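You operate a simulated robot arm through the tools that you are given. There is no shell and no other tool. Be economical: measure what you need, move in short steps, check, and stop when the job is done.

You are at the controls of a simulated robot arm. One attempt, no reset.

TASK
Roll up the teal tie and lay it in the red cell.
Fine: swing the keeper arm over it before you wind, and off again after. Where these are worked on the way, their far stop is far enough and under half their travel is too little: keeper arm.

Only the result counts: the job must be done as asked and must still hold three seconds after the hand-in. Knocking over, shifting, dropping, spilling or breaking anything else fails it.

THE ROBOT
A 7-joint arm with a two-finger parallel gripper, fixed in place. Base frame: the origin is at the foot of the arm, x ahead of it, y to its left, z up; the work surface is at about z = 78.6. Readings come in cm, degrees, newtons and seconds.
With the tool pointing down near the work surface it reaches from about 22 to 68 cm from the base axis. Its first joint turns from -66.0 to 66.0 degrees. Payload 2.4 kg.
The TCP is the grasp point between the finger pads, 3 cm short of the fingertips. In the tool frame z runs along the fingers and y along their closing line. The gripper opens to 9.4 cm. The fingers are 2.8 cm wide and 1 cm thick; the gripper's body (5 by 9.6 cm) begins 5.5 cm behind the TCP.
Orientation is that of the tool frame in the base frame, as [roll, pitch, yaw] about the fixed x, y, z axes, in that order (R = Rz(yaw) Ry(pitch) Rx(roll)). With the fingers straight down and closing along the base's y, the tool's x points along the base's -x, its y along +y and its z along -z.

THE INTERFACE
- The arm moves only by the tool nudge_tool. Its argument "deltas" is a list that holds one entry, the list of rows, each a list of 7 numbers: the turn, a rotation vector about the base's x, y, z in rad, then the shift along the base's x, y, z in cm, then the gripper command, from -1 (shut) to 1 (fully open), values between in proportion. In form: [[[rx, ry, rz, x, y, z, fingers], ...]]. A call has 1 to 12 rows; each row is the pose to reach, as a shift and turn from the pose commanded when the call began. A row lasts 0.2 s, in which the tool goes at most 5 cm and 8.6 degrees; a call with a longer step from one row to the next is refused whole, and so is a gripper value outside its range. A pose out of reach is approached as far as the arm can. The call stops where the force on the tool passes 90 N (or 10 N more than at its start, if that is more) or the arm is blocked; 0.2 s more then pass. Each finger travels about 15.3 cm/s and halts on what it meets, pressing with about 30 N; the grip force reading is that of the motor and also rises with nothing between the fingers. The clock runs only during rows and for 0.2 s after the last one: add rows that repeat a pose to give the fingers time. It gives the time, the measured TCP pose, the force on the tool (base axes), the opening and the grip force at its end, in the units of the frame above (readings bear some noise), with the torque about the TCP (base axes, N m) and any sound that the robot's microphone picked up.
- Cameras (640 x 400 px; columns grow to the right, rows downward): "scene" is fixed at [2.86, 44.13, 145.08]; the picture's right is [-0.87, -0.49, 0.00], its down [-0.24, 0.42, -0.87] and it looks along [0.43, -0.76, -0.49] (base axes); focal length 351 px, centre (320, 200). "wrist" rides on the gripper at [7.6, 1.4, -10.2] in the tool frame; the picture's right is [-0.18, 0.98, 0.00], its down [-0.75, -0.14, -0.64] and it looks along [-0.63, -0.12, 0.77] (tool axes); focal length 243 px, centre (320, 200). There is no depth. A picture from a camera that has moved, and an enlarged one, comes with that camera's place and axes in the base frame and with its lens. The place of the scene camera against the robot may be out by one fixed shift of up to 2.5 cm in any direction.
- camera(camera): a new picture of that camera. The clock stands still meanwhile.
- inspect(camera, box): a new picture of the part [left, top, right, bottom] of that camera's present view, enlarged. The clock stands still meanwhile.
- sign_off(): hands the job in; it is judged then, once.

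Work in short steps. Places have to be worked out from the pictures, the camera data and where the tool is seen: move nearer, look again, correct. Check each grasp and each placing, and mend what went wrong. You have 120 turns and 84 pictures in all, those below and enlarged ones among them. Open the gripper and draw the arm clear of the work before you hand the job in, unless the task says otherwise; then end with one line.

The tools are called after "Emit:" as a command line: name --argument value ..., lists and objects as JSON in quotes. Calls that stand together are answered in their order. nudge_tool: Moves the arm, as the interface text tells. Its arguments: {"type":"object","properties":{"deltas":{"type":"array","items":{"type":"array","items":{"type":"array","items":{"type":"number"}}}}},"required":["deltas"]} The other tools are called the same way: camera (camera) takes a picture; inspect (camera, box) takes an enlarged picture of a part of a camera's view; sign_off () hands the job in.

At the start:

```text
time: 0.0
position: [42.7, -20.63, 115.9]
orientation: [-180.0, 0.1, -179.9]
wrist_force: [0.2, -0.1, -0.4]
ft_torque: [-0.03, 0.0, 0.01]
finger_gap: 9.39
grasp_force: 0.0
```

scene: 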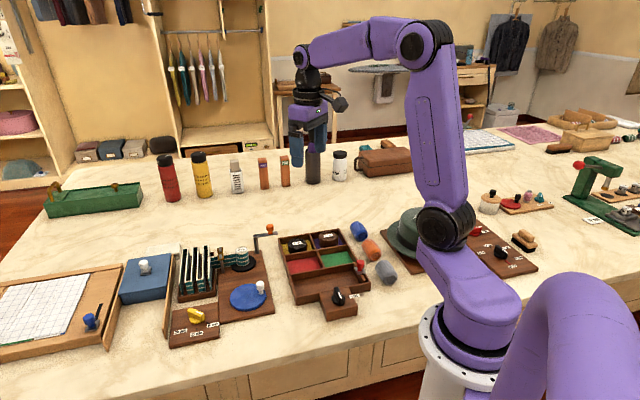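
wrist: 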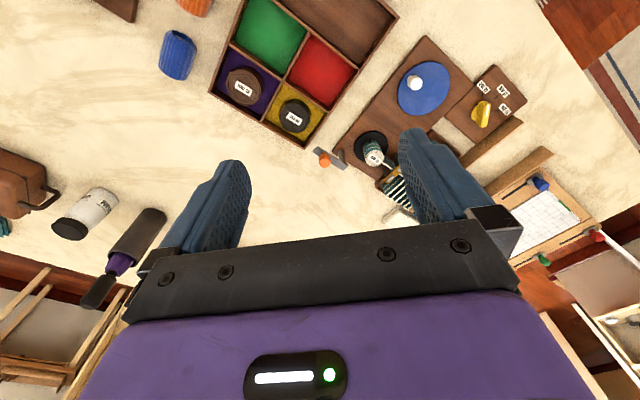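

I'll look closely at the work area to find the tie, the winder, the keeper arm and the red cell.

Emit:
inspect --camera "scene" --box '[160, 220, 280, 350]'

Emit:
inspect --camera "wrist" --box '[300, 30, 540, 230]'

Emit:
inspect --camera "scene" --box '[260, 210, 400, 330]'

```text
3.08 times, centred on (220, 285) of scene
camera zoom: at [2.86, 44.13, 145.08], right [-0.87, -0.49, 0.0], down [-0.24, 0.42, -0.87], along [0.43, -0.76, -0.49], focal length 1081 px, centre (628, -62)
```

zoom: 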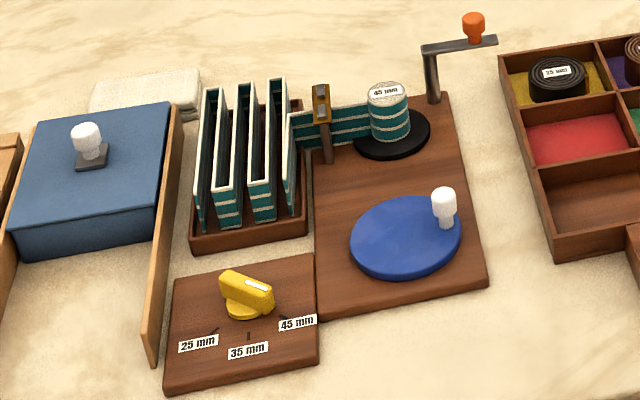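

```text
2.00 times, centred on (420, 130) of wrist
camera zoom: at [35.2, -19.19, 126.25], right [0.18, 0.98, 0.0], down [0.75, -0.14, 0.64], along [0.63, -0.12, -0.77], focal length 485 px, centre (120, 340)
```

zoom: 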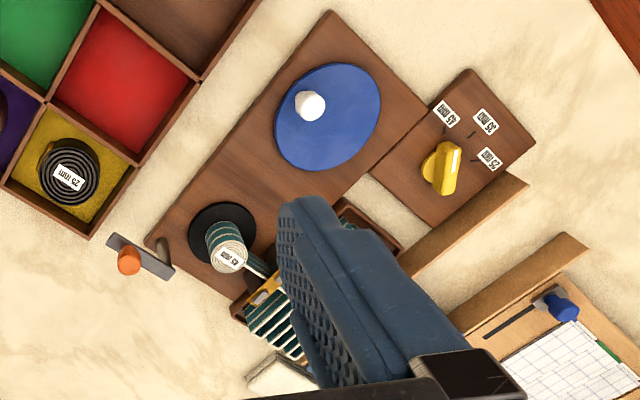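

```text
3.33 times, centred on (330, 270) of scene
camera zoom: at [2.86, 44.13, 145.08], right [-0.87, -0.49, 0.0], down [-0.24, 0.42, -0.87], along [0.43, -0.76, -0.49], focal length 1171 px, centre (287, -33)
```

zoom: 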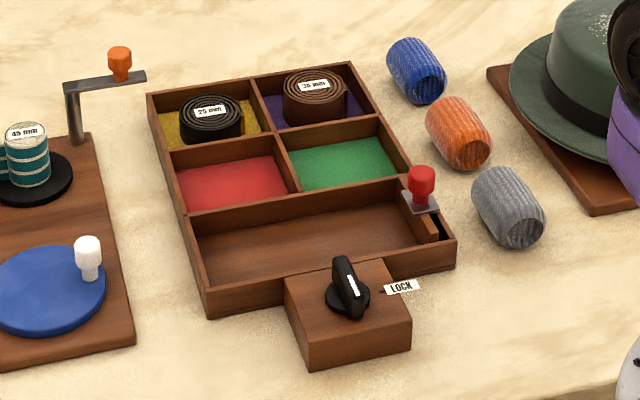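

The winder is around (50..61, -3..-13), with its crank knob near (48.3, -6.1). The keeper's orange knob is near (59, -23), and the width dial near (58, 8). I'll move closer for a better view.

Emit:
nudge_tool --deltas '[[[0, 0, 0, 3, 3, -1, 1], [0, 0, 0, 6, 6, -2, 1], [0, 0, 0, 9, 9, -3, 1], [0, 0, 0, 12, 12, -4, 1], [0, 0, 0, 14, 14, -6, 1], [0, 0, 0, 14, 14, -6, 1]]]'

Emit:
camera --camera "wrist"

Emit:
inspect --camera "scene" --box '[165, 290, 235, 350]'

```text
time: 1.4
position: [56.43, -6.53, 110.0]
orientation: [-179.9, 0.0, -180.0]
wrist_force: [0.0, 0.1, 0.1]
ft_torque: [-0.02, -0.05, -0.01]
finger_gap: 9.39
grasp_force: 0.1
```

```text
78 pictures are left
camera wrist: at [48.93, -5.16, 120.2], right [0.18, 0.98, 0.0], down [0.75, -0.14, 0.64], along [0.63, -0.12, -0.77], focal length 243 px, centre (320, 200)
```

wrist: 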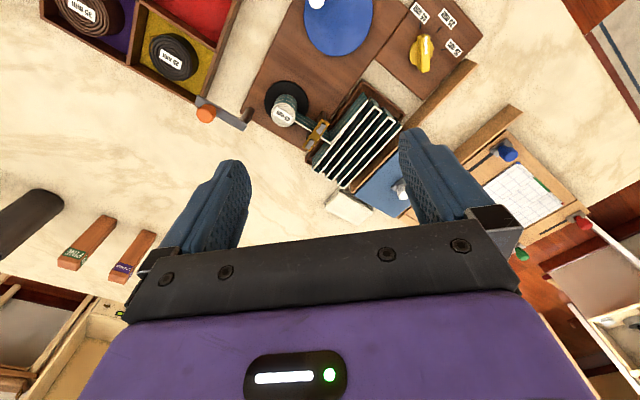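

```text
6.67 times, centred on (200, 320) of scene
camera zoom: at [2.86, 44.13, 145.08], right [-0.87, -0.49, 0.0], down [-0.24, 0.42, -0.87], along [0.43, -0.76, -0.49], focal length 2342 px, centre (1120, -600)
```

zoom: 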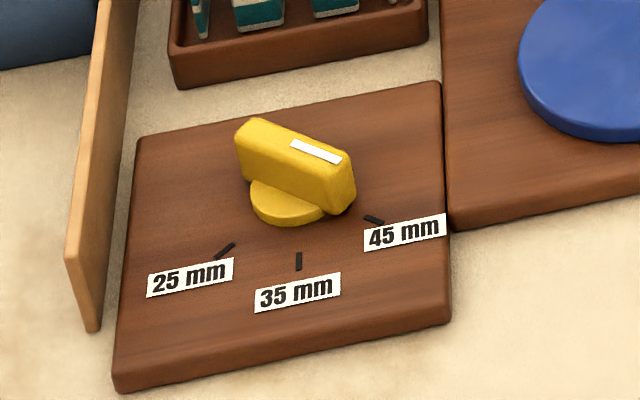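

The pointer already lines up with the 45 mm tick, which matches the tie's label. Next I'll zoom on the keeper and spool.

Emit:
inspect --camera "wrist" --box '[180, 60, 340, 160]'

Emit:
inspect --camera "scene" --box '[200, 210, 290, 320]'

Emit:
inspect --camera "wrist" --box '[260, 0, 480, 120]'

```text
4.00 times, centred on (260, 110) of wrist
camera zoom: at [48.93, -5.16, 120.2], right [0.18, 0.98, 0.0], down [0.75, -0.14, 0.64], along [0.63, -0.12, -0.77], focal length 970 px, centre (560, 560)
```

zoom: 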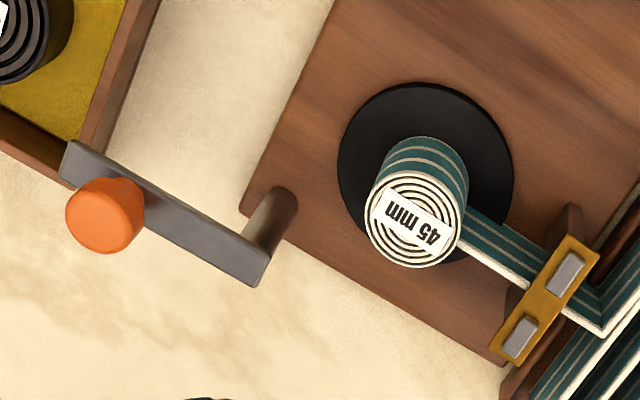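

```text
3.64 times, centred on (245, 265) of scene
camera zoom: at [2.86, 44.13, 145.08], right [-0.87, -0.49, 0.0], down [-0.24, 0.42, -0.87], along [0.43, -0.76, -0.49], focal length 1278 px, centre (593, -36)
```

zoom: 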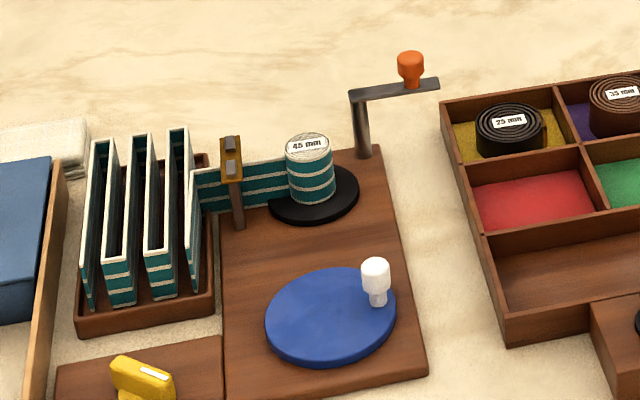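

```text
2.91 times, centred on (370, 60) of wrist
camera zoom: at [48.93, -5.16, 120.2], right [0.18, 0.98, 0.0], down [0.75, -0.14, 0.64], along [0.63, -0.12, -0.77], focal length 706 px, centre (174, 607)
```

zoom: 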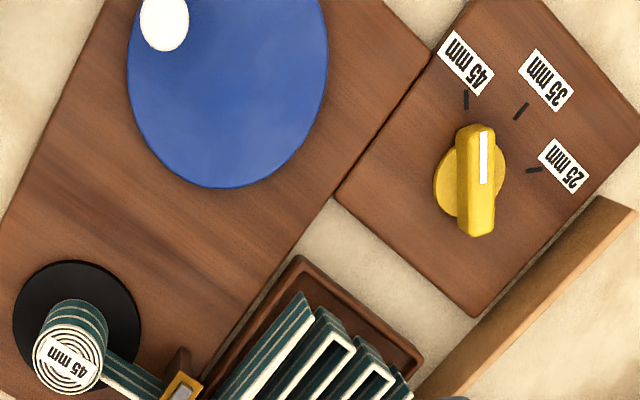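

Triangulating from both cameras puts the knob at about (57.8, -22.4, 88) and the pivot at about (61, -20). The spool is near (60.1, -12.6). I'll move above the knob and look again.

Emit:
nudge_tool --deltas '[[[0, 0, 0, 0.3, -4, -2.5, 1], [0, 0, 0, 0.6, -8, -5, 1], [0, 0, 0, 0.9, -12, -7.5, 1], [0, 0, 0, 1.2, -15.8, -10, 1], [0, 0, 0, 1.2, -15.8, -14, 1], [0, 0, 0, 1.2, -15.8, -14, 1]]]'

Emit:
camera --camera "wrist"

Emit:
inspect --camera "scene" --box '[200, 180, 320, 280]'

```text
time: 2.8
position: [57.69, -22.5, 96.03]
orientation: [-180.0, 0.1, -180.0]
wrist_force: [0.2, 0.2, 0.4]
ft_torque: [-0.02, -0.01, 0.01]
finger_gap: 9.4
grasp_force: 0.0
```

```text
73 pictures are left
camera wrist: at [50.09, -21.04, 106.21], right [0.18, 0.98, 0.0], down [0.75, -0.14, 0.64], along [0.63, -0.12, -0.77], focal length 243 px, centre (320, 200)
```

wrist: 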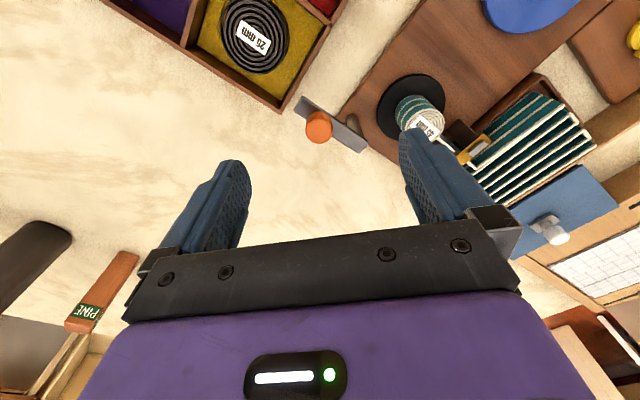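

```text
4.00 times, centred on (260, 230) of scene
camera zoom: at [2.86, 44.13, 145.08], right [-0.87, -0.49, 0.0], down [-0.24, 0.42, -0.87], along [0.43, -0.76, -0.49], focal length 1405 px, centre (560, 80)
```

zoom: 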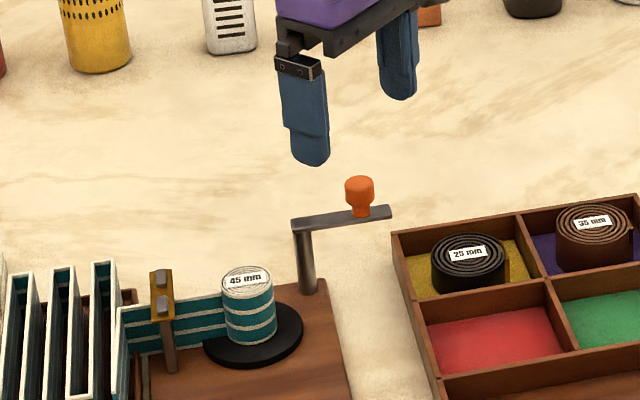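

The refined view puts the knob at (57.6, -22.6), the pivot at about (60.4, -19.9), and the radius at about 3.9. I'll lower until the fingertips straddle the knob just above the arm, then close.

Emit:
nudge_tool --deltas '[[[0, 0, 0, 0, -0.1, -3, 0], [0, 0, 0, 0, -0.1, -5.7, -0.2], [0, 0, 0, 0, -0.1, -5.7, -0.2], [0, 0, 0, 0, -0.1, -5.7, -0.6], [0, 0, 0, 0, -0.1, -5.7, -0.75], [0, 0, 0, 0, -0.1, -5.7, -1], [0, 0, 0, 0, -0.1, -5.7, -1]]]'

Emit:
inspect --camera "scene" --box '[200, 180, 320, 280]'

Emit:
camera --camera "wrist"

```text
time: 4.4
position: [57.86, -22.52, 90.21]
orientation: [-180.0, 0.0, 179.9]
wrist_force: [-0.1, -5.1, -3.3]
ft_torque: [-0.13, -0.49, -0.13]
finger_gap: 2.07
grasp_force: 44.9
```

```text
4.00 times, centred on (260, 230) of scene
camera zoom: at [2.86, 44.11, 145.09], right [-0.87, -0.49, 0.0], down [-0.24, 0.42, -0.87], along [0.43, -0.76, -0.49], focal length 1405 px, centre (560, 80)
```

zoom: 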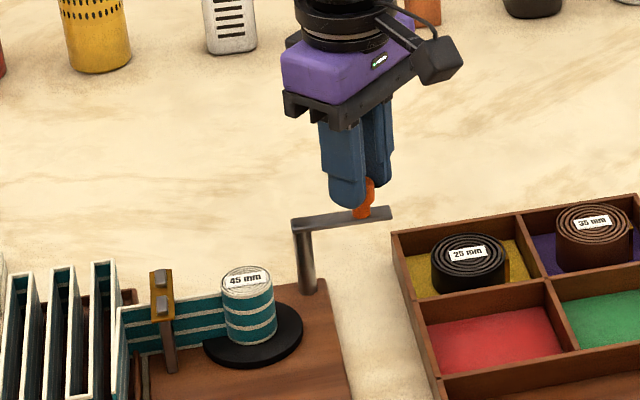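

```text
70 pictures are left
camera wrist: at [50.27, -21.11, 100.44], right [0.18, 0.98, 0.0], down [0.75, -0.14, 0.64], along [0.63, -0.12, -0.77], focal length 243 px, centre (320, 200)
```

wrist: 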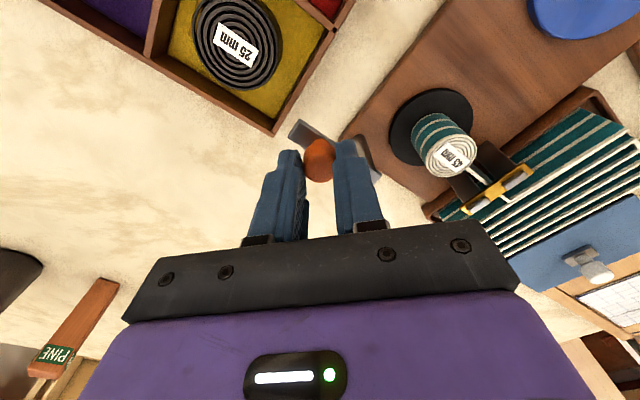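

The knob sits near the -x edge of the fingers, at about x = 57.0. I'll reopen, shift by -0.8 and grip again.

Emit:
nudge_tool --deltas '[[[0, 0, 0, 0, 0, 0, -0.2], [0, 0, 0, -0.8, 0.1, 0, -0.2], [0, 0, 0, -0.8, 0.1, 0, -0.2], [0, 0, 0, -0.8, 0.1, 0, -0.6], [0, 0, 0, -0.8, 0.1, 0, -1], [0, 0, 0, -0.8, 0.1, 0, -1]]]'

Emit:
inspect --camera "wrist" --box '[240, 80, 480, 230]'

```text
time: 5.8
position: [57.02, -22.47, 90.19]
orientation: [-180.0, 0.0, -179.9]
wrist_force: [-2.1, -3.5, -0.6]
ft_torque: [-0.1, -0.06, -0.15]
finger_gap: 2.1
grasp_force: 44.8
```

```text
2.67 times, centred on (360, 155) of wrist
camera zoom: at [49.49, -21.05, 100.42], right [0.18, 0.98, 0.0], down [0.75, -0.14, 0.64], along [0.63, -0.12, -0.77], focal length 647 px, centre (213, 320)
```

zoom: 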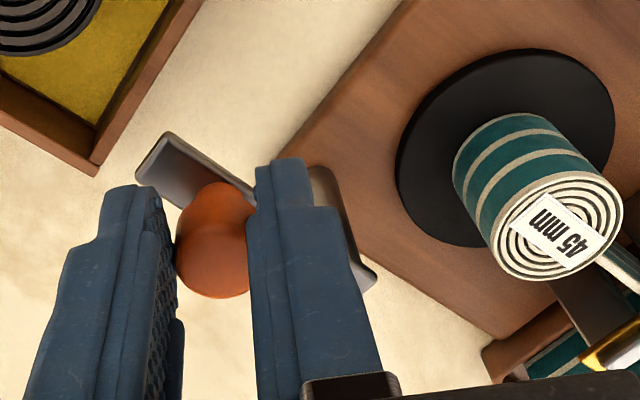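

I'll start swinging the arm along the arc around the pivot, clockwise as seen from above, going about halfway first.

Emit:
nudge_tool --deltas '[[[0, 0, 0, -0.39, 0.65, 0, -1], [0, 0, 0, -0.66, 1.36, 0, -1], [0, 0, 0, -0.81, 2.1, 0, -1], [0, 0, 0, -0.82, 2.85, 0, -1], [0, 0, 0, -0.7, 3.6, 0, -1], [0, 0, 0, -0.46, 4.31, 0, -1], [0, 0, 0, -0.46, 4.31, 0, -1]]]'

Emit:
inspect --camera "scene" --box '[200, 180, 320, 280]'

Emit:
camera --camera "wrist"

```text
time: 7.4
position: [56.59, -18.22, 90.29]
orientation: [-179.9, -0.1, 180.0]
wrist_force: [-4.4, -9.6, -13.6]
ft_torque: [-0.24, 0.1, -0.52]
finger_gap: 2.1
grasp_force: 45.2
```

```text
4.00 times, centred on (260, 230) of scene
camera zoom: at [2.87, 44.09, 145.09], right [-0.87, -0.49, 0.0], down [-0.24, 0.42, -0.87], along [0.43, -0.76, -0.49], focal length 1405 px, centre (560, 80)
```

zoom: 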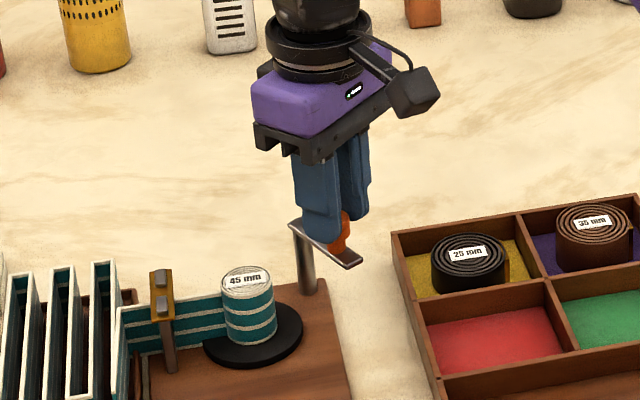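

```text
67 pictures are left
camera wrist: at [49.13, -16.67, 100.53], right [0.19, 0.98, 0.0], down [0.75, -0.14, 0.64], along [0.63, -0.12, -0.77], focal length 243 px, centre (320, 200)
```

wrist: 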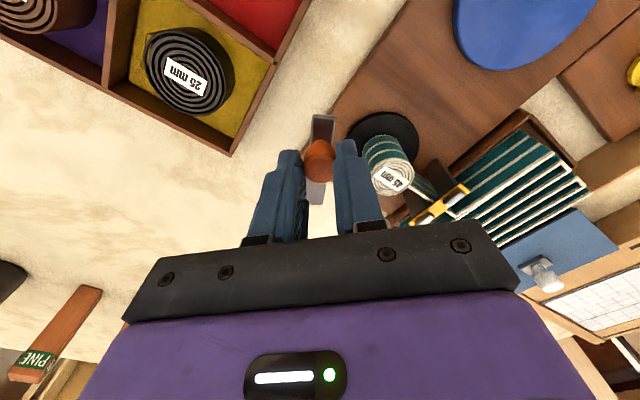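

The arm follows well. I'll continue the arc.

Emit:
nudge_tool --deltas '[[[0, 0, 0, 0.37, 0.66, 0, -1], [0, 0, 0, 0.84, 1.25, 0, -1], [0, 0, 0, 1.41, 1.74, 0, -1], [0, 0, 0, 2.06, 2.13, 0, -1], [0, 0, 0, 2.06, 2.13, 0, -1]]]'

Emit:
inspect --camera "scene" --box '[200, 180, 320, 280]'

Emit:
inspect --camera "wrist" --box '[240, 60, 480, 230]'

```text
time: 8.6
position: [58.74, -15.79, 90.41]
orientation: [-179.9, 0.1, -179.9]
wrist_force: [-8.9, -1.9, 15.8]
ft_torque: [0.21, 0.96, -0.33]
finger_gap: 2.11
grasp_force: 44.9
```

```text
4.00 times, centred on (260, 230) of scene
camera zoom: at [2.81, 44.13, 145.08], right [-0.87, -0.49, 0.0], down [-0.24, 0.42, -0.87], along [0.43, -0.76, -0.49], focal length 1405 px, centre (560, 80)
```

zoom: 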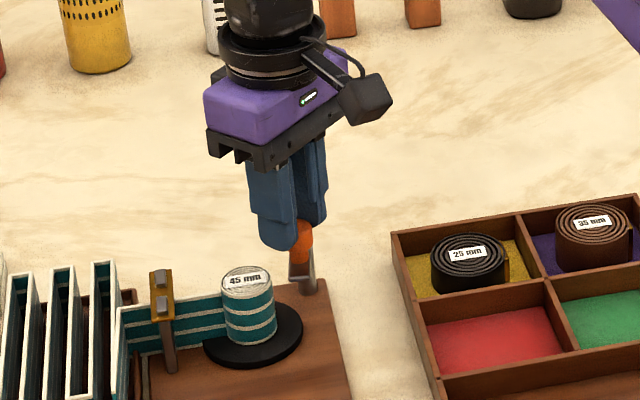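

```text
2.35 times, centred on (360, 145) of wrist
camera zoom: at [51.17, -14.45, 100.57], right [0.18, 0.98, 0.0], down [0.75, -0.14, 0.64], along [0.63, -0.12, -0.77], focal length 571 px, centre (226, 329)
```

zoom: 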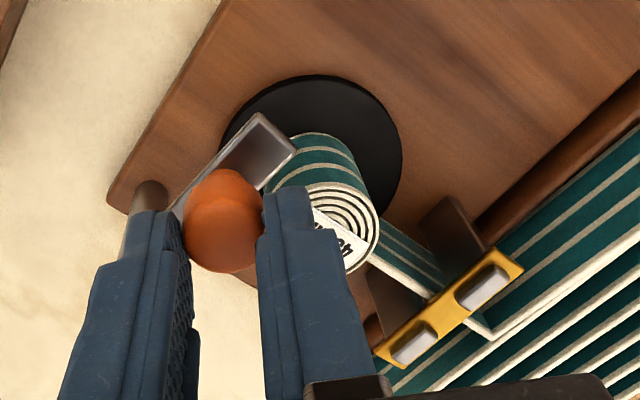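

The arm is nearly over the roll. I'll continue gently to find its stop.

Emit:
nudge_tool --deltas '[[[0, 0, 0, 0.7, 0.27, 0, -1], [0, 0, 0, 1.44, 0.42, 0, -1], [0, 0, 0, 1.44, 0.42, 0, -1]]]'

Emit:
inspect --camera "scene" --box '[200, 180, 320, 280]'

Emit:
inspect --camera "wrist" --box '[240, 60, 480, 230]'

```text
time: 9.4
position: [60.16, -15.29, 90.33]
orientation: [179.9, 0.2, -179.7]
wrist_force: [-1.9, 12.4, 13.8]
ft_torque: [0.37, -0.08, 0.01]
finger_gap: 2.1
grasp_force: 45.2
```

```text
4.00 times, centred on (260, 230) of scene
camera zoom: at [2.83, 44.17, 145.07], right [-0.87, -0.49, 0.0], down [-0.24, 0.42, -0.87], along [0.43, -0.76, -0.49], focal length 1405 px, centre (560, 80)
```

zoom: 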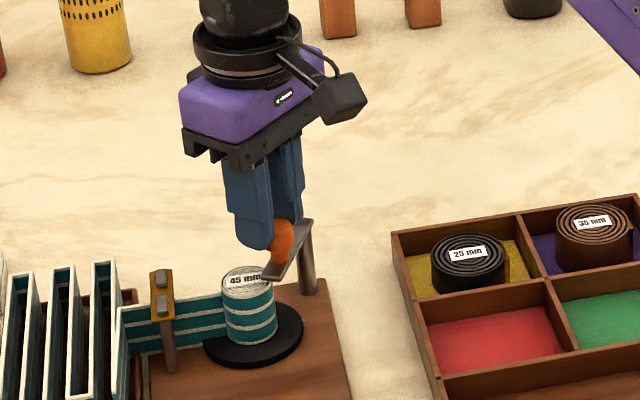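

```text
2.35 times, centred on (360, 145) of wrist
camera zoom: at [52.72, -13.82, 100.49], right [0.18, 0.98, 0.0], down [0.75, -0.14, 0.64], along [0.63, -0.11, -0.77], focal length 571 px, centre (226, 329)
```

zoom: 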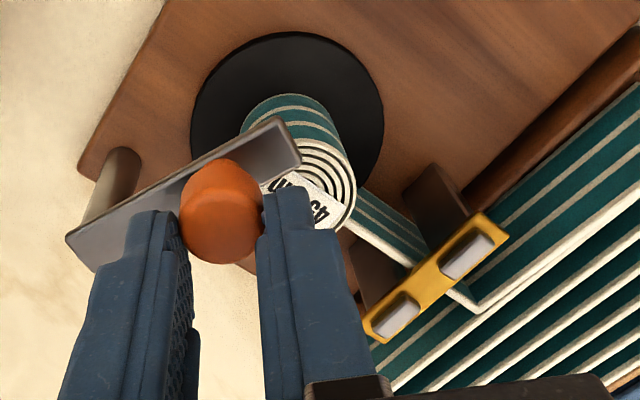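

The arm is over the roll. I'll push a little further to find the far stop.

Emit:
nudge_tool --deltas '[[[0, 0, 0, 0.38, 0.05, 0, -1], [0, 0, 0, 0.76, 0.05, 0, -1], [0, 0, 0, 1.13, 0, 0, -1], [0, 0, 0, 1.5, -0.11, 0, -1]]]'

Emit:
inspect --camera "wrist" --box '[240, 60, 480, 230]'

```text
time: 10.4
position: [61.6, -14.9, 90.28]
orientation: [179.8, -0.2, -179.6]
wrist_force: [-8.0, 28.6, 5.7]
ft_torque: [0.58, 0.92, -0.49]
finger_gap: 2.16
grasp_force: 45.2
```

```text
2.35 times, centred on (360, 145) of wrist
camera zoom: at [54.24, -13.64, 100.52], right [0.18, 0.98, 0.0], down [0.76, -0.14, 0.64], along [0.63, -0.11, -0.77], focal length 571 px, centre (226, 329)
```

zoom: 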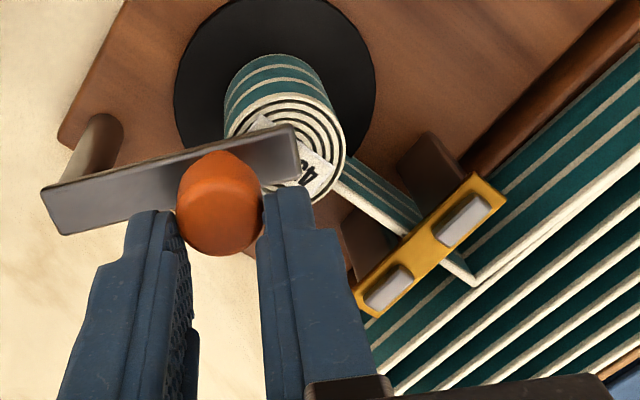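

By my measurement the arm now points at about 95°, right over the spool, and the knob has slid to the edge of the fingers. I'll regrip centred on it and then feel for the stop.

Emit:
nudge_tool --deltas '[[[0, 0, 0, 0, 0.1, 0, -0.4], [0, 0, 0, -0.6, 0.3, 0, -0.4], [0, 0, 0, -1.2, 0.4, 0, -0.4], [0, 0, 0, -1.2, 0.4, 0, -0.4], [0, 0, 0, -1.2, 0.4, 0, -1], [0, 0, 0, -1.2, 0.4, 0, -1]]]'

Emit:
nudge_tool --deltas '[[[0, 0, 0, 0.4, 0, 0, -1], [0, 0, 0, 0.8, 0, 0, -1], [0, 0, 0, 1.2, -0.1, 0, -1], [0, 0, 0, 1.2, -0.1, 0, -1]]]'

Emit:
inspect --camera "wrist" --box '[240, 60, 480, 230]'

Emit:
inspect --camera "scene" --box '[200, 180, 320, 280]'

```text
time: 11.8
position: [60.48, -15.13, 90.49]
orientation: [179.9, 0.1, -179.8]
wrist_force: [1.3, 9.4, 3.5]
ft_torque: [0.18, 0.47, 0.07]
finger_gap: 2.08
grasp_force: 44.9
```

```text
time: 12.8
position: [61.65, -14.87, 90.53]
orientation: [179.9, 0.0, -179.9]
wrist_force: [-5.9, 23.2, 20.0]
ft_torque: [0.5, 0.71, -0.38]
finger_gap: 2.14
grasp_force: 44.7
```

```text
2.35 times, centred on (360, 145) of wrist
camera zoom: at [54.26, -13.58, 100.6], right [0.18, 0.98, 0.0], down [0.75, -0.14, 0.64], along [0.63, -0.11, -0.77], focal length 571 px, centre (226, 329)
```

zoom: 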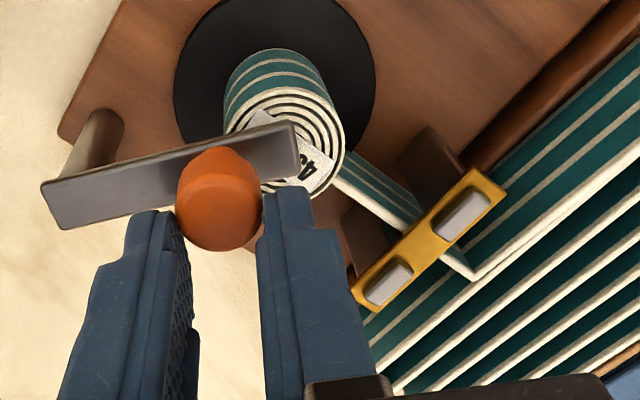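

```text
4.00 times, centred on (260, 230) of scene
camera zoom: at [2.8, 44.2, 145.06], right [-0.87, -0.49, 0.0], down [-0.24, 0.42, -0.87], along [0.43, -0.76, -0.49], focal length 1405 px, centre (560, 80)
```

zoom: 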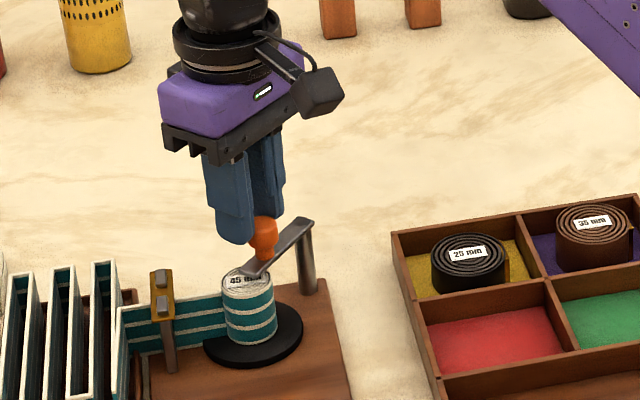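

The arm stayed where it was while the fingers slid past, so this is the far stop and the keeper is over the roll. I'll release and rise.

Emit:
nudge_tool --deltas '[[[0, 0, 0, 0, 0.1, 0, -0.3], [0, 0, 0, 0, 0.1, 0, 0], [0, 0, 0, 0, 0.1, 3, 0], [0, 0, 0, 0, 0.1, 7, 0], [0, 0, 0, -3, 3, 11, 0], [0, 0, 0, -6, 6, 14, 0], [0, 0, 0, -6, 6, 14, 0]]]'

Emit:
camera --camera "wrist"

Emit:
inspect --camera "scene" --box '[180, 210, 300, 330]'

```text
refused: row 5 steps farther than a row can; nothing moved
```

```text
59 pictures are left
camera wrist: at [54.26, -13.58, 100.6], right [0.18, 0.98, 0.0], down [0.75, -0.14, 0.64], along [0.63, -0.11, -0.77], focal length 243 px, centre (320, 200)
```

wrist: 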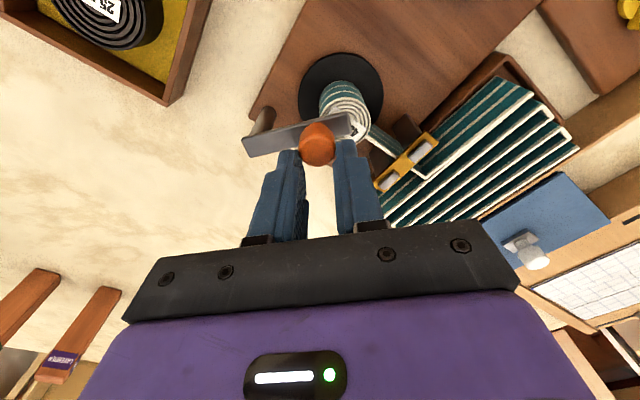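

```text
3.33 times, centred on (240, 270) of scene
camera zoom: at [2.8, 44.2, 145.06], right [-0.87, -0.49, 0.0], down [-0.24, 0.42, -0.87], along [0.43, -0.76, -0.49], focal length 1171 px, centre (587, -33)
```

zoom: 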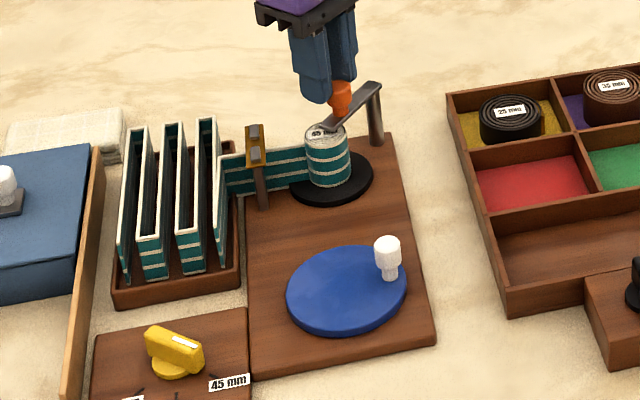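

That call was refused because one step was too long. I'll use smaller steps and go over towards the crank, rising first.

Emit:
nudge_tool --deltas '[[[0, 0, 0, 0, 0.1, 0, -0.3], [0, 0, 0, 0, 0.1, 0, 0], [0, 0, 0, 0, 0.1, 4, 0], [0, 0, 0, 0, 0.1, 8, 0], [0, 0, 0, -2.5, 2, 10, 0], [0, 0, 0, -5.5, 4.5, 12, 0], [0, 0, 0, -8.5, 7, 14, 0], [0, 0, 0, -11, 8.5, 14, 0], [0, 0, 0, -11, 8.5, 14, 0]]]'

Emit:
camera --camera "wrist"

Emit:
inspect --camera "scene" --box '[180, 210, 300, 330]'

```text
time: 14.8
position: [50.42, -6.93, 104.47]
orientation: [180.0, -0.1, -180.0]
wrist_force: [0.5, 0.6, 0.5]
ft_torque: [0.02, -0.02, 0.0]
finger_gap: 4.69
grasp_force: 0.0
```

```text
57 pictures are left
camera wrist: at [42.98, -5.48, 114.68], right [0.18, 0.98, 0.0], down [0.75, -0.14, 0.64], along [0.63, -0.12, -0.77], focal length 243 px, centre (320, 200)
```

wrist: 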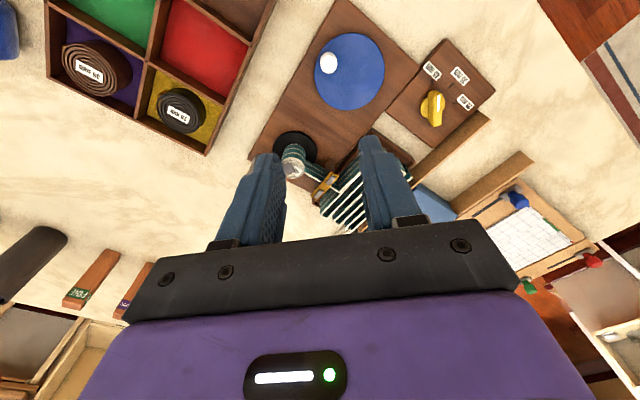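

```text
3.33 times, centred on (240, 270) of scene
camera zoom: at [2.86, 44.13, 145.08], right [-0.87, -0.49, 0.0], down [-0.24, 0.42, -0.87], along [0.43, -0.76, -0.49], focal length 1171 px, centre (587, -33)
```

zoom: 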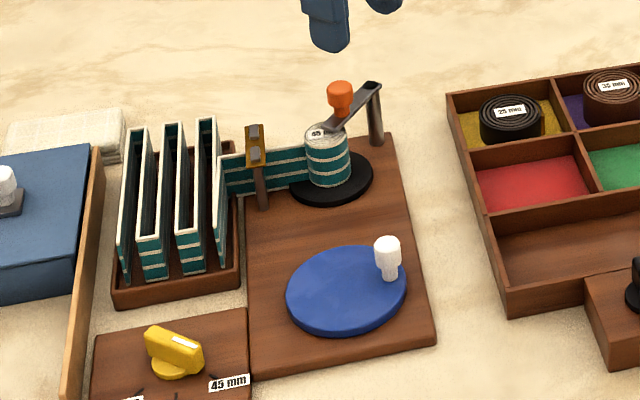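

The keeper is in place. The crank disc centre is at about (50.6, -3.4) and its white knob at about (48.5, -5.7), with its top near z 84.6. I'll move above the knob.

Emit:
nudge_tool --deltas '[[[0, 0, 0, -0.9, 0.6, -4, 0], [0, 0, 0, -1.9, 1.2, -8, 0], [0, 0, 0, -1.9, 1.2, -12.4, 0], [0, 0, 0, -1.9, 1.2, -12.4, 0]]]'

Emit:
camera --camera "wrist"

Emit:
inspect --camera "scene" --box '[190, 230, 300, 330]'

```text
time: 15.8
position: [48.68, -5.64, 91.95]
orientation: [180.0, -0.1, 180.0]
wrist_force: [0.1, 0.7, -0.9]
ft_torque: [0.02, -0.01, -0.01]
finger_gap: 4.71
grasp_force: 0.1
```

```text
55 pictures are left
camera wrist: at [41.22, -4.15, 102.16], right [0.18, 0.98, 0.0], down [0.75, -0.14, 0.64], along [0.63, -0.12, -0.77], focal length 243 px, centre (320, 200)
```

wrist: 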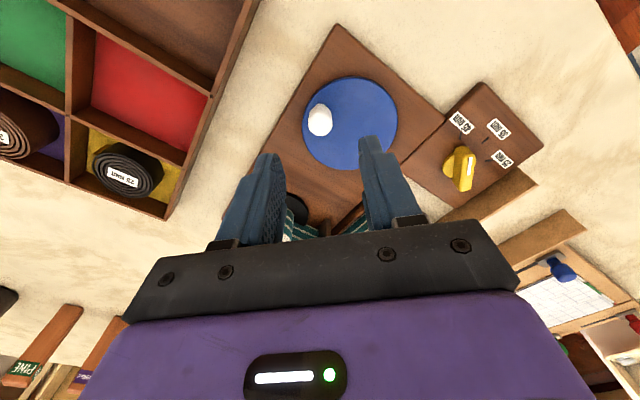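

```text
4.00 times, centred on (245, 280) of scene
camera zoom: at [2.86, 44.13, 145.08], right [-0.87, -0.49, 0.0], down [-0.24, 0.42, -0.87], along [0.43, -0.76, -0.49], focal length 1405 px, centre (620, -120)
```

zoom: 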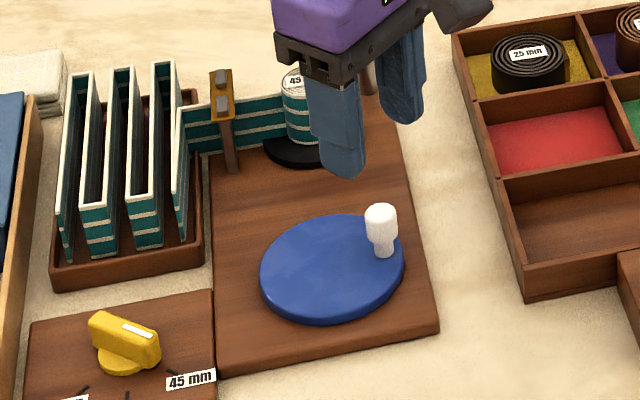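

The knob is at (48.2, -5.5) and the disc centre at about (50.3, -3.3), so the radius is about 3.1. I'll descend and grip the knob.

Emit:
nudge_tool --deltas '[[[0, 0, 0, -0.45, 0.1, -3.5, 0], [0, 0, 0, -0.45, 0.1, -6.7, -0.1], [0, 0, 0, -0.45, 0.1, -6.7, -0.5], [0, 0, 0, -0.45, 0.1, -6.7, -1], [0, 0, 0, -0.45, 0.1, -6.7, -1]]]'

Emit:
camera --camera "wrist"

Emit:
inspect --camera "scene" --box '[190, 230, 300, 330]'

```text
time: 17.0
position: [48.34, -5.71, 85.36]
orientation: [180.0, 0.0, 179.9]
wrist_force: [-1.4, -10.8, -10.1]
ft_torque: [-0.25, -0.85, -0.1]
finger_gap: 1.93
grasp_force: 45.3
```

```text
53 pictures are left
camera wrist: at [40.81, -4.13, 95.49], right [0.19, 0.98, 0.0], down [0.75, -0.14, 0.64], along [0.63, -0.12, -0.77], focal length 243 px, centre (320, 200)
```

wrist: 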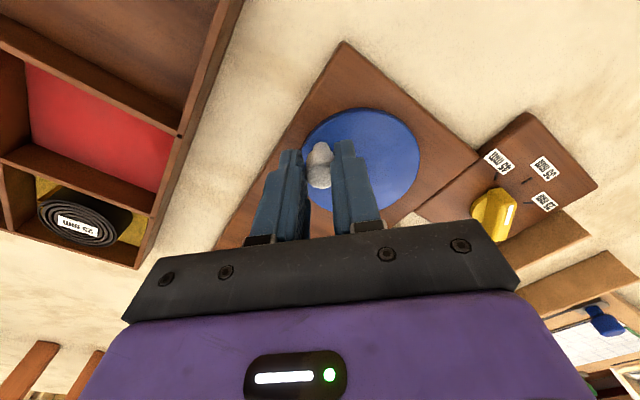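

```text
4.00 times, centred on (245, 280) of scene
camera zoom: at [2.87, 44.1, 145.09], right [-0.87, -0.49, 0.0], down [-0.24, 0.42, -0.87], along [0.43, -0.76, -0.49], focal length 1405 px, centre (620, -120)
```

zoom: 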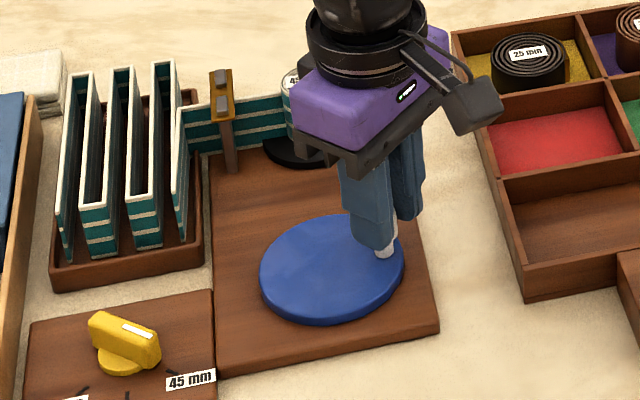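

The knob is held. The tie enters the spool on its +x side coming from +y, so clockwise should wind it. I'll try a small clockwise turn first and watch the forces and the spool.

Emit:
nudge_tool --deltas '[[[0, 0, 0, -0.54, 0.64, 0, -1], [0, 0, 0, -0.89, 1.39, 0, -1], [0, 0, 0, -1.04, 2.21, 0, -1], [0, 0, 0, -1.04, 2.21, 0, -1]]]'

Emit:
inspect --camera "scene" --box '[190, 230, 300, 330]'

```text
time: 17.8
position: [47.05, -5.22, 85.45]
orientation: [-179.9, 0.0, 177.8]
wrist_force: [0.3, -0.2, -0.4]
ft_torque: [0.01, 0.02, 0.01]
finger_gap: 0.0
grasp_force: 33.0
stopped in row 4: the force on the tool passed its limit at 97 N (the readings are from after the stop); the commanded pose is now the measured one
```

```text
4.00 times, centred on (245, 280) of scene
camera zoom: at [2.85, 44.14, 145.08], right [-0.87, -0.49, 0.0], down [-0.24, 0.42, -0.87], along [0.43, -0.76, -0.49], focal length 1405 px, centre (620, -120)
```

zoom: 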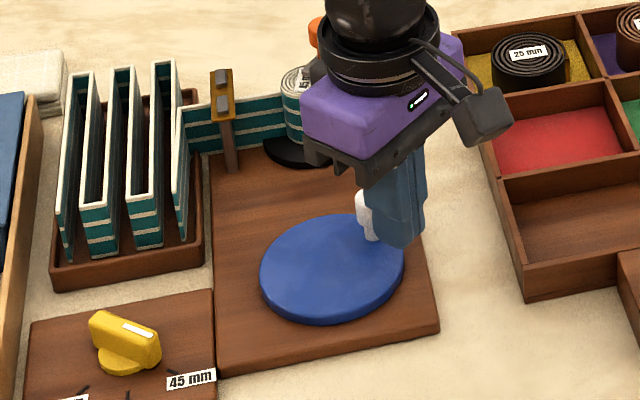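

Clockwise is blocked by a ratchet, the fingers slipped off, and the knob drifted slightly counter-clockwise. I'll rise and look.

Emit:
nudge_tool --deltas '[[[0, 0, 0, -0.5, 0, 2, -1], [0, 0, 0, -0.5, 0, 6.5, -1], [0, 0, 0, -0.5, 0, 6.5, 0], [0, 0, 0, -0.5, 0, 6.5, 0]]]'

Emit:
camera --camera "wrist"

Emit:
inspect --camera "scene" --box '[190, 220, 300, 330]'

```text
time: 18.8
position: [46.54, -5.29, 92.04]
orientation: [-179.9, -0.1, 177.7]
wrist_force: [0.0, -0.3, 0.3]
ft_torque: [0.02, 0.02, 0.02]
finger_gap: 4.7
grasp_force: 0.2
```

```text
50 pictures are left
camera wrist: at [39.13, -3.48, 102.2], right [0.22, 0.97, 0.0], down [0.75, -0.17, 0.64], along [0.62, -0.15, -0.77], focal length 243 px, centre (320, 200)
```

wrist: 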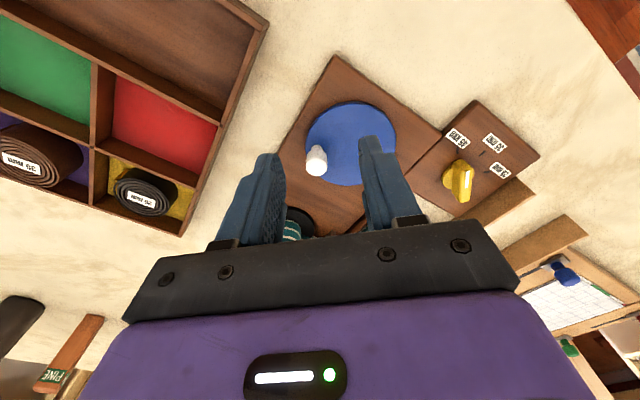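

```text
3.64 times, centred on (245, 275) of scene
camera zoom: at [2.86, 44.13, 145.08], right [-0.87, -0.49, 0.0], down [-0.24, 0.42, -0.87], along [0.43, -0.76, -0.49], focal length 1278 px, centre (593, -73)
```

zoom: 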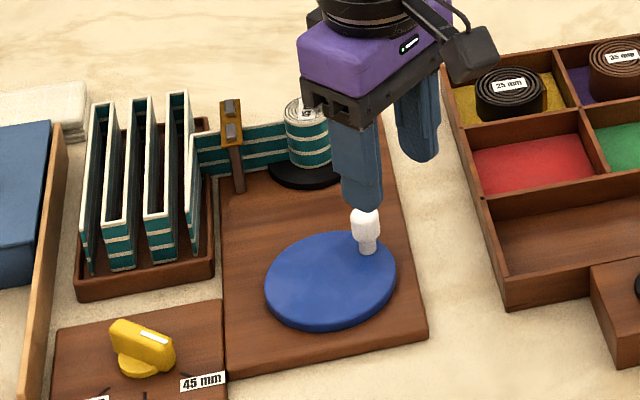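

The knob is now at about (49.1, -6.3), having moved counter-clockwise, so that is the free direction. I'll grip again here with the yaw restored.

Emit:
nudge_tool --deltas '[[[0, 0, 0.04, 2.55, -0.95, 0, 0], [0, 0, 0.04, 2.55, -0.95, -3.5, 0], [0, 0, 0.04, 2.55, -0.95, -6.7, -0.1], [0, 0, 0.04, 2.55, -0.95, -6.7, -0.5], [0, 0, 0.04, 2.55, -0.95, -6.7, -1], [0, 0, 0.04, 2.55, -0.95, -6.7, -1]]]'

Emit:
inspect --camera "wrist" --box '[220, 70, 460, 220]'

```text
time: 20.2
position: [49.01, -6.41, 85.15]
orientation: [-179.9, -0.1, 179.7]
wrist_force: [-4.3, -18.4, -3.9]
ft_torque: [-0.42, -0.94, -0.24]
finger_gap: 1.89
grasp_force: 44.6
```

```text
2.67 times, centred on (340, 145) of wrist
camera zoom: at [41.61, -4.96, 95.43], right [0.19, 0.98, 0.0], down [0.75, -0.14, 0.64], along [0.63, -0.12, -0.77], focal length 647 px, centre (267, 347)
```

zoom: 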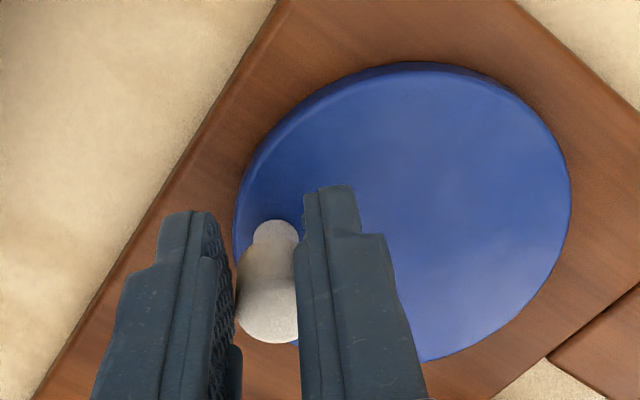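

Gripped. I'll turn counter-clockwise by about 60°.

Emit:
nudge_tool --deltas '[[[0, 0, 0, 0.82, -0.22, 0, -1], [0, 0, 0, 1.67, -0.22, 0, -1], [0, 0, 0, 2.49, 0, 0, -1], [0, 0, 0, 3.22, 0.42, 0, -1], [0, 0, 0, 3.22, 0.42, 0, -1]]]'

Emit:
camera --camera "wrist"

Emit:
inspect --camera "scene" --box '[190, 220, 300, 330]'

```text
time: 21.4
position: [52.43, -5.56, 85.26]
orientation: [-179.9, -0.1, -179.9]
wrist_force: [-4.3, 3.3, 2.7]
ft_torque: [0.16, -0.34, 0.02]
finger_gap: 1.89
grasp_force: 45.1
```

```text
47 pictures are left
camera wrist: at [44.92, -4.11, 95.43], right [0.18, 0.98, 0.0], down [0.76, -0.14, 0.64], along [0.63, -0.12, -0.77], focal length 243 px, centre (320, 200)
```

wrist: 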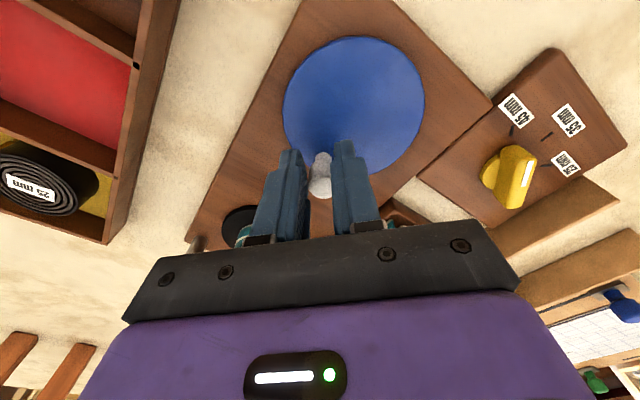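

```text
3.64 times, centred on (245, 275) of scene
camera zoom: at [2.84, 44.14, 145.08], right [-0.87, -0.49, 0.0], down [-0.24, 0.42, -0.87], along [0.43, -0.76, -0.49], focal length 1278 px, centre (593, -73)
```

zoom: 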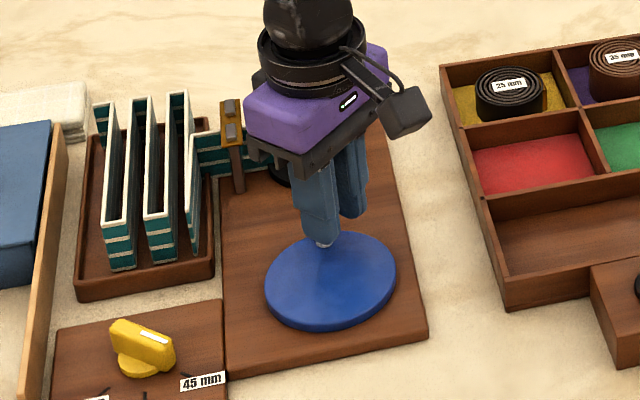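

The tie is winding in: the free end has left the leftmost fold. With the centre refined to about (50.15, -3.3) and r = 3.2, I'll continue counter-clockwise.

Emit:
nudge_tool --deltas '[[[0, 0, 0, 0.49, 0.66, 0, -1], [0, 0, 0, 0.81, 1.43, 0, -1], [0, 0, 0, 0.92, 2.26, 0, -1], [0, 0, 0, 0.81, 3.09, 0, -1], [0, 0, 0, 0.49, 3.86, 0, -1], [0, 0, 0, -0.02, 4.52, 0, -1], [0, 0, 0, -0.68, 5.03, 0, -1], [0, 0, 0, -0.68, 5.03, 0, -1]]]'

Emit:
inspect --camera "scene" --box '[190, 220, 300, 330]'

Emit:
camera --camera "wrist"

```text
time: 23.2
position: [51.84, -0.38, 85.17]
orientation: [-179.9, 0.3, -179.9]
wrist_force: [16.0, 25.9, -2.1]
ft_torque: [0.66, -0.83, 0.35]
finger_gap: 1.89
grasp_force: 45.5
```

```text
3.64 times, centred on (245, 275) of scene
camera zoom: at [2.9, 44.19, 145.06], right [-0.87, -0.49, 0.0], down [-0.24, 0.42, -0.87], along [0.43, -0.76, -0.49], focal length 1278 px, centre (593, -73)
```

zoom: 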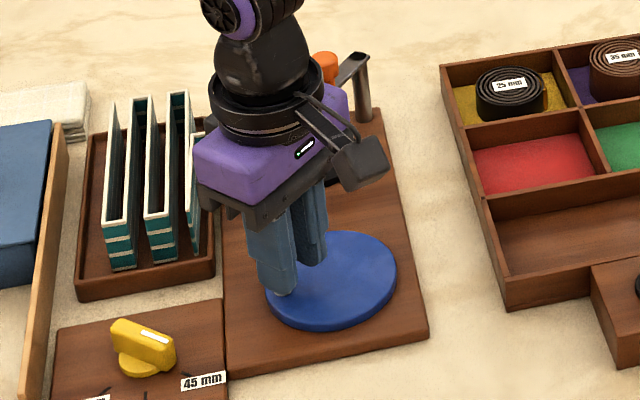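

```text
44 pictures are left
camera wrist: at [44.28, 1.07, 95.37], right [0.18, 0.98, 0.0], down [0.75, -0.14, 0.65], along [0.64, -0.12, -0.76], focal length 243 px, centre (320, 200)
```

wrist: 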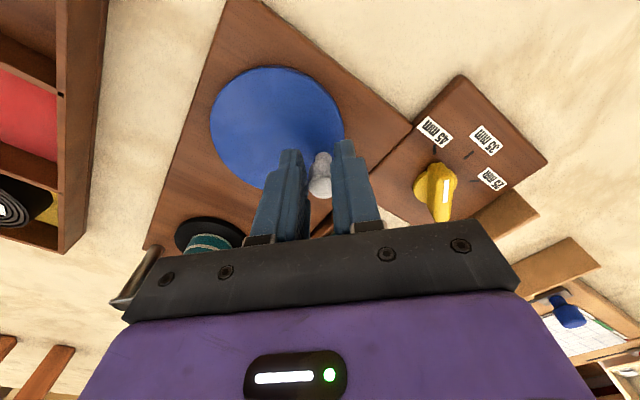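

Two folds have been taken in so far. Correcting the centre slightly to (50.3, -3.2), I'll continue counter-clockwise.

Emit:
nudge_tool --deltas '[[[0, 0, 0, -0.5, 0.68, 0, -1], [0, 0, 0, -1.33, 0.79, 0, -1], [0, 0, 0, -2.16, 0.68, 0, -1], [0, 0, 0, -2.93, 0.36, 0, -1], [0, 0, 0, -3.59, -0.15, 0, -1], [0, 0, 0, -4.1, -0.81, 0, -1], [0, 0, 0, -4.42, -1.58, 0, -1], [0, 0, 0, -4.53, -2.41, 0, -1], [0, 0, 0, -4.53, -2.41, 0, -1]]]'

Emit:
inspect --camera "scene" --box '[190, 220, 300, 330]'

Emit:
camera --camera "wrist"

```text
time: 25.2
position: [46.68, -3.22, 85.15]
orientation: [-179.9, -0.9, 180.0]
wrist_force: [-22.9, -0.8, -0.6]
ft_torque: [-0.05, 0.84, -0.02]
finger_gap: 1.89
grasp_force: 45.4
```

```text
3.64 times, centred on (245, 275) of scene
camera zoom: at [2.81, 44.13, 145.08], right [-0.87, -0.49, 0.0], down [-0.24, 0.42, -0.87], along [0.43, -0.76, -0.49], focal length 1278 px, centre (593, -73)
```

zoom: 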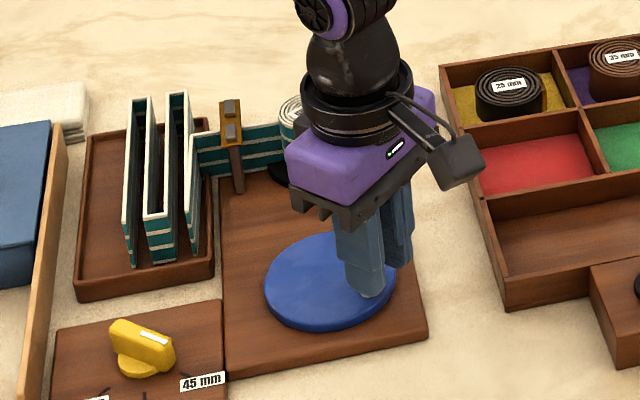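

```text
42 pictures are left
camera wrist: at [39.33, -1.77, 95.44], right [0.19, 0.98, 0.0], down [0.76, -0.14, 0.63], along [0.62, -0.12, -0.78], focal length 243 px, centre (320, 200)
```

wrist: 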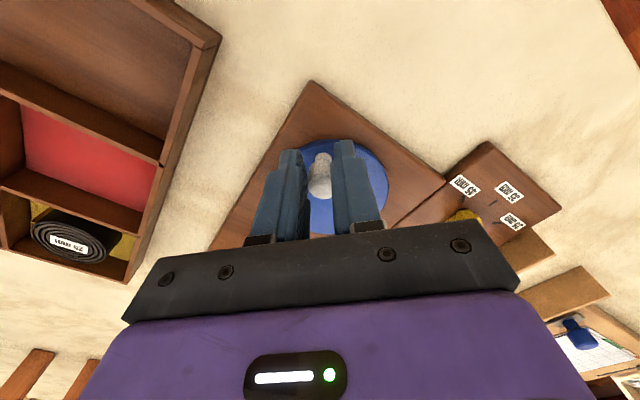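

It's going well, with some outward force, so I'll refit the circle to C = (50.1, -3.25) and r = 3.35. Next comes another half turn.

Emit:
nudge_tool --deltas '[[[0, 0, 0, -0.24, -0.92, 0, -1], [0, 0, 0, 0.1, -1.73, 0, -1], [0, 0, 0, 0.63, -2.42, 0, -1], [0, 0, 0, 1.33, -2.95, 0, -1], [0, 0, 0, 2.13, -3.29, 0, -1], [0, 0, 0, 3.0, -3.4, 0, -1], [0, 0, 0, 3.87, -3.29, 0, -1], [0, 0, 0, 4.68, -2.95, 0, -1], [0, 0, 0, 5.37, -2.42, 0, -1], [0, 0, 0, 5.9, -1.73, 0, -1], [0, 0, 0, 6.24, -0.92, 0, -1], [0, 0, 0, 6.35, -0.05, 0, -1]]]'

Emit:
inspect --camera "scene" --box '[190, 220, 300, 330]'

```text
time: 27.8
position: [53.38, -3.12, 85.25]
orientation: [-179.9, -0.3, -180.0]
wrist_force: [-9.1, 0.2, -22.4]
ft_torque: [0.06, -0.49, 0.0]
finger_gap: 1.9
grasp_force: 44.7
```

```text
3.64 times, centred on (245, 275) of scene
camera zoom: at [2.88, 44.13, 145.08], right [-0.87, -0.49, 0.0], down [-0.24, 0.42, -0.87], along [0.43, -0.76, -0.49], focal length 1278 px, centre (593, -73)
```

zoom: 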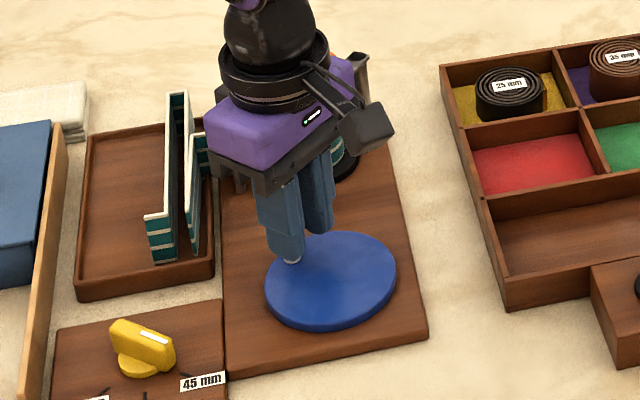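

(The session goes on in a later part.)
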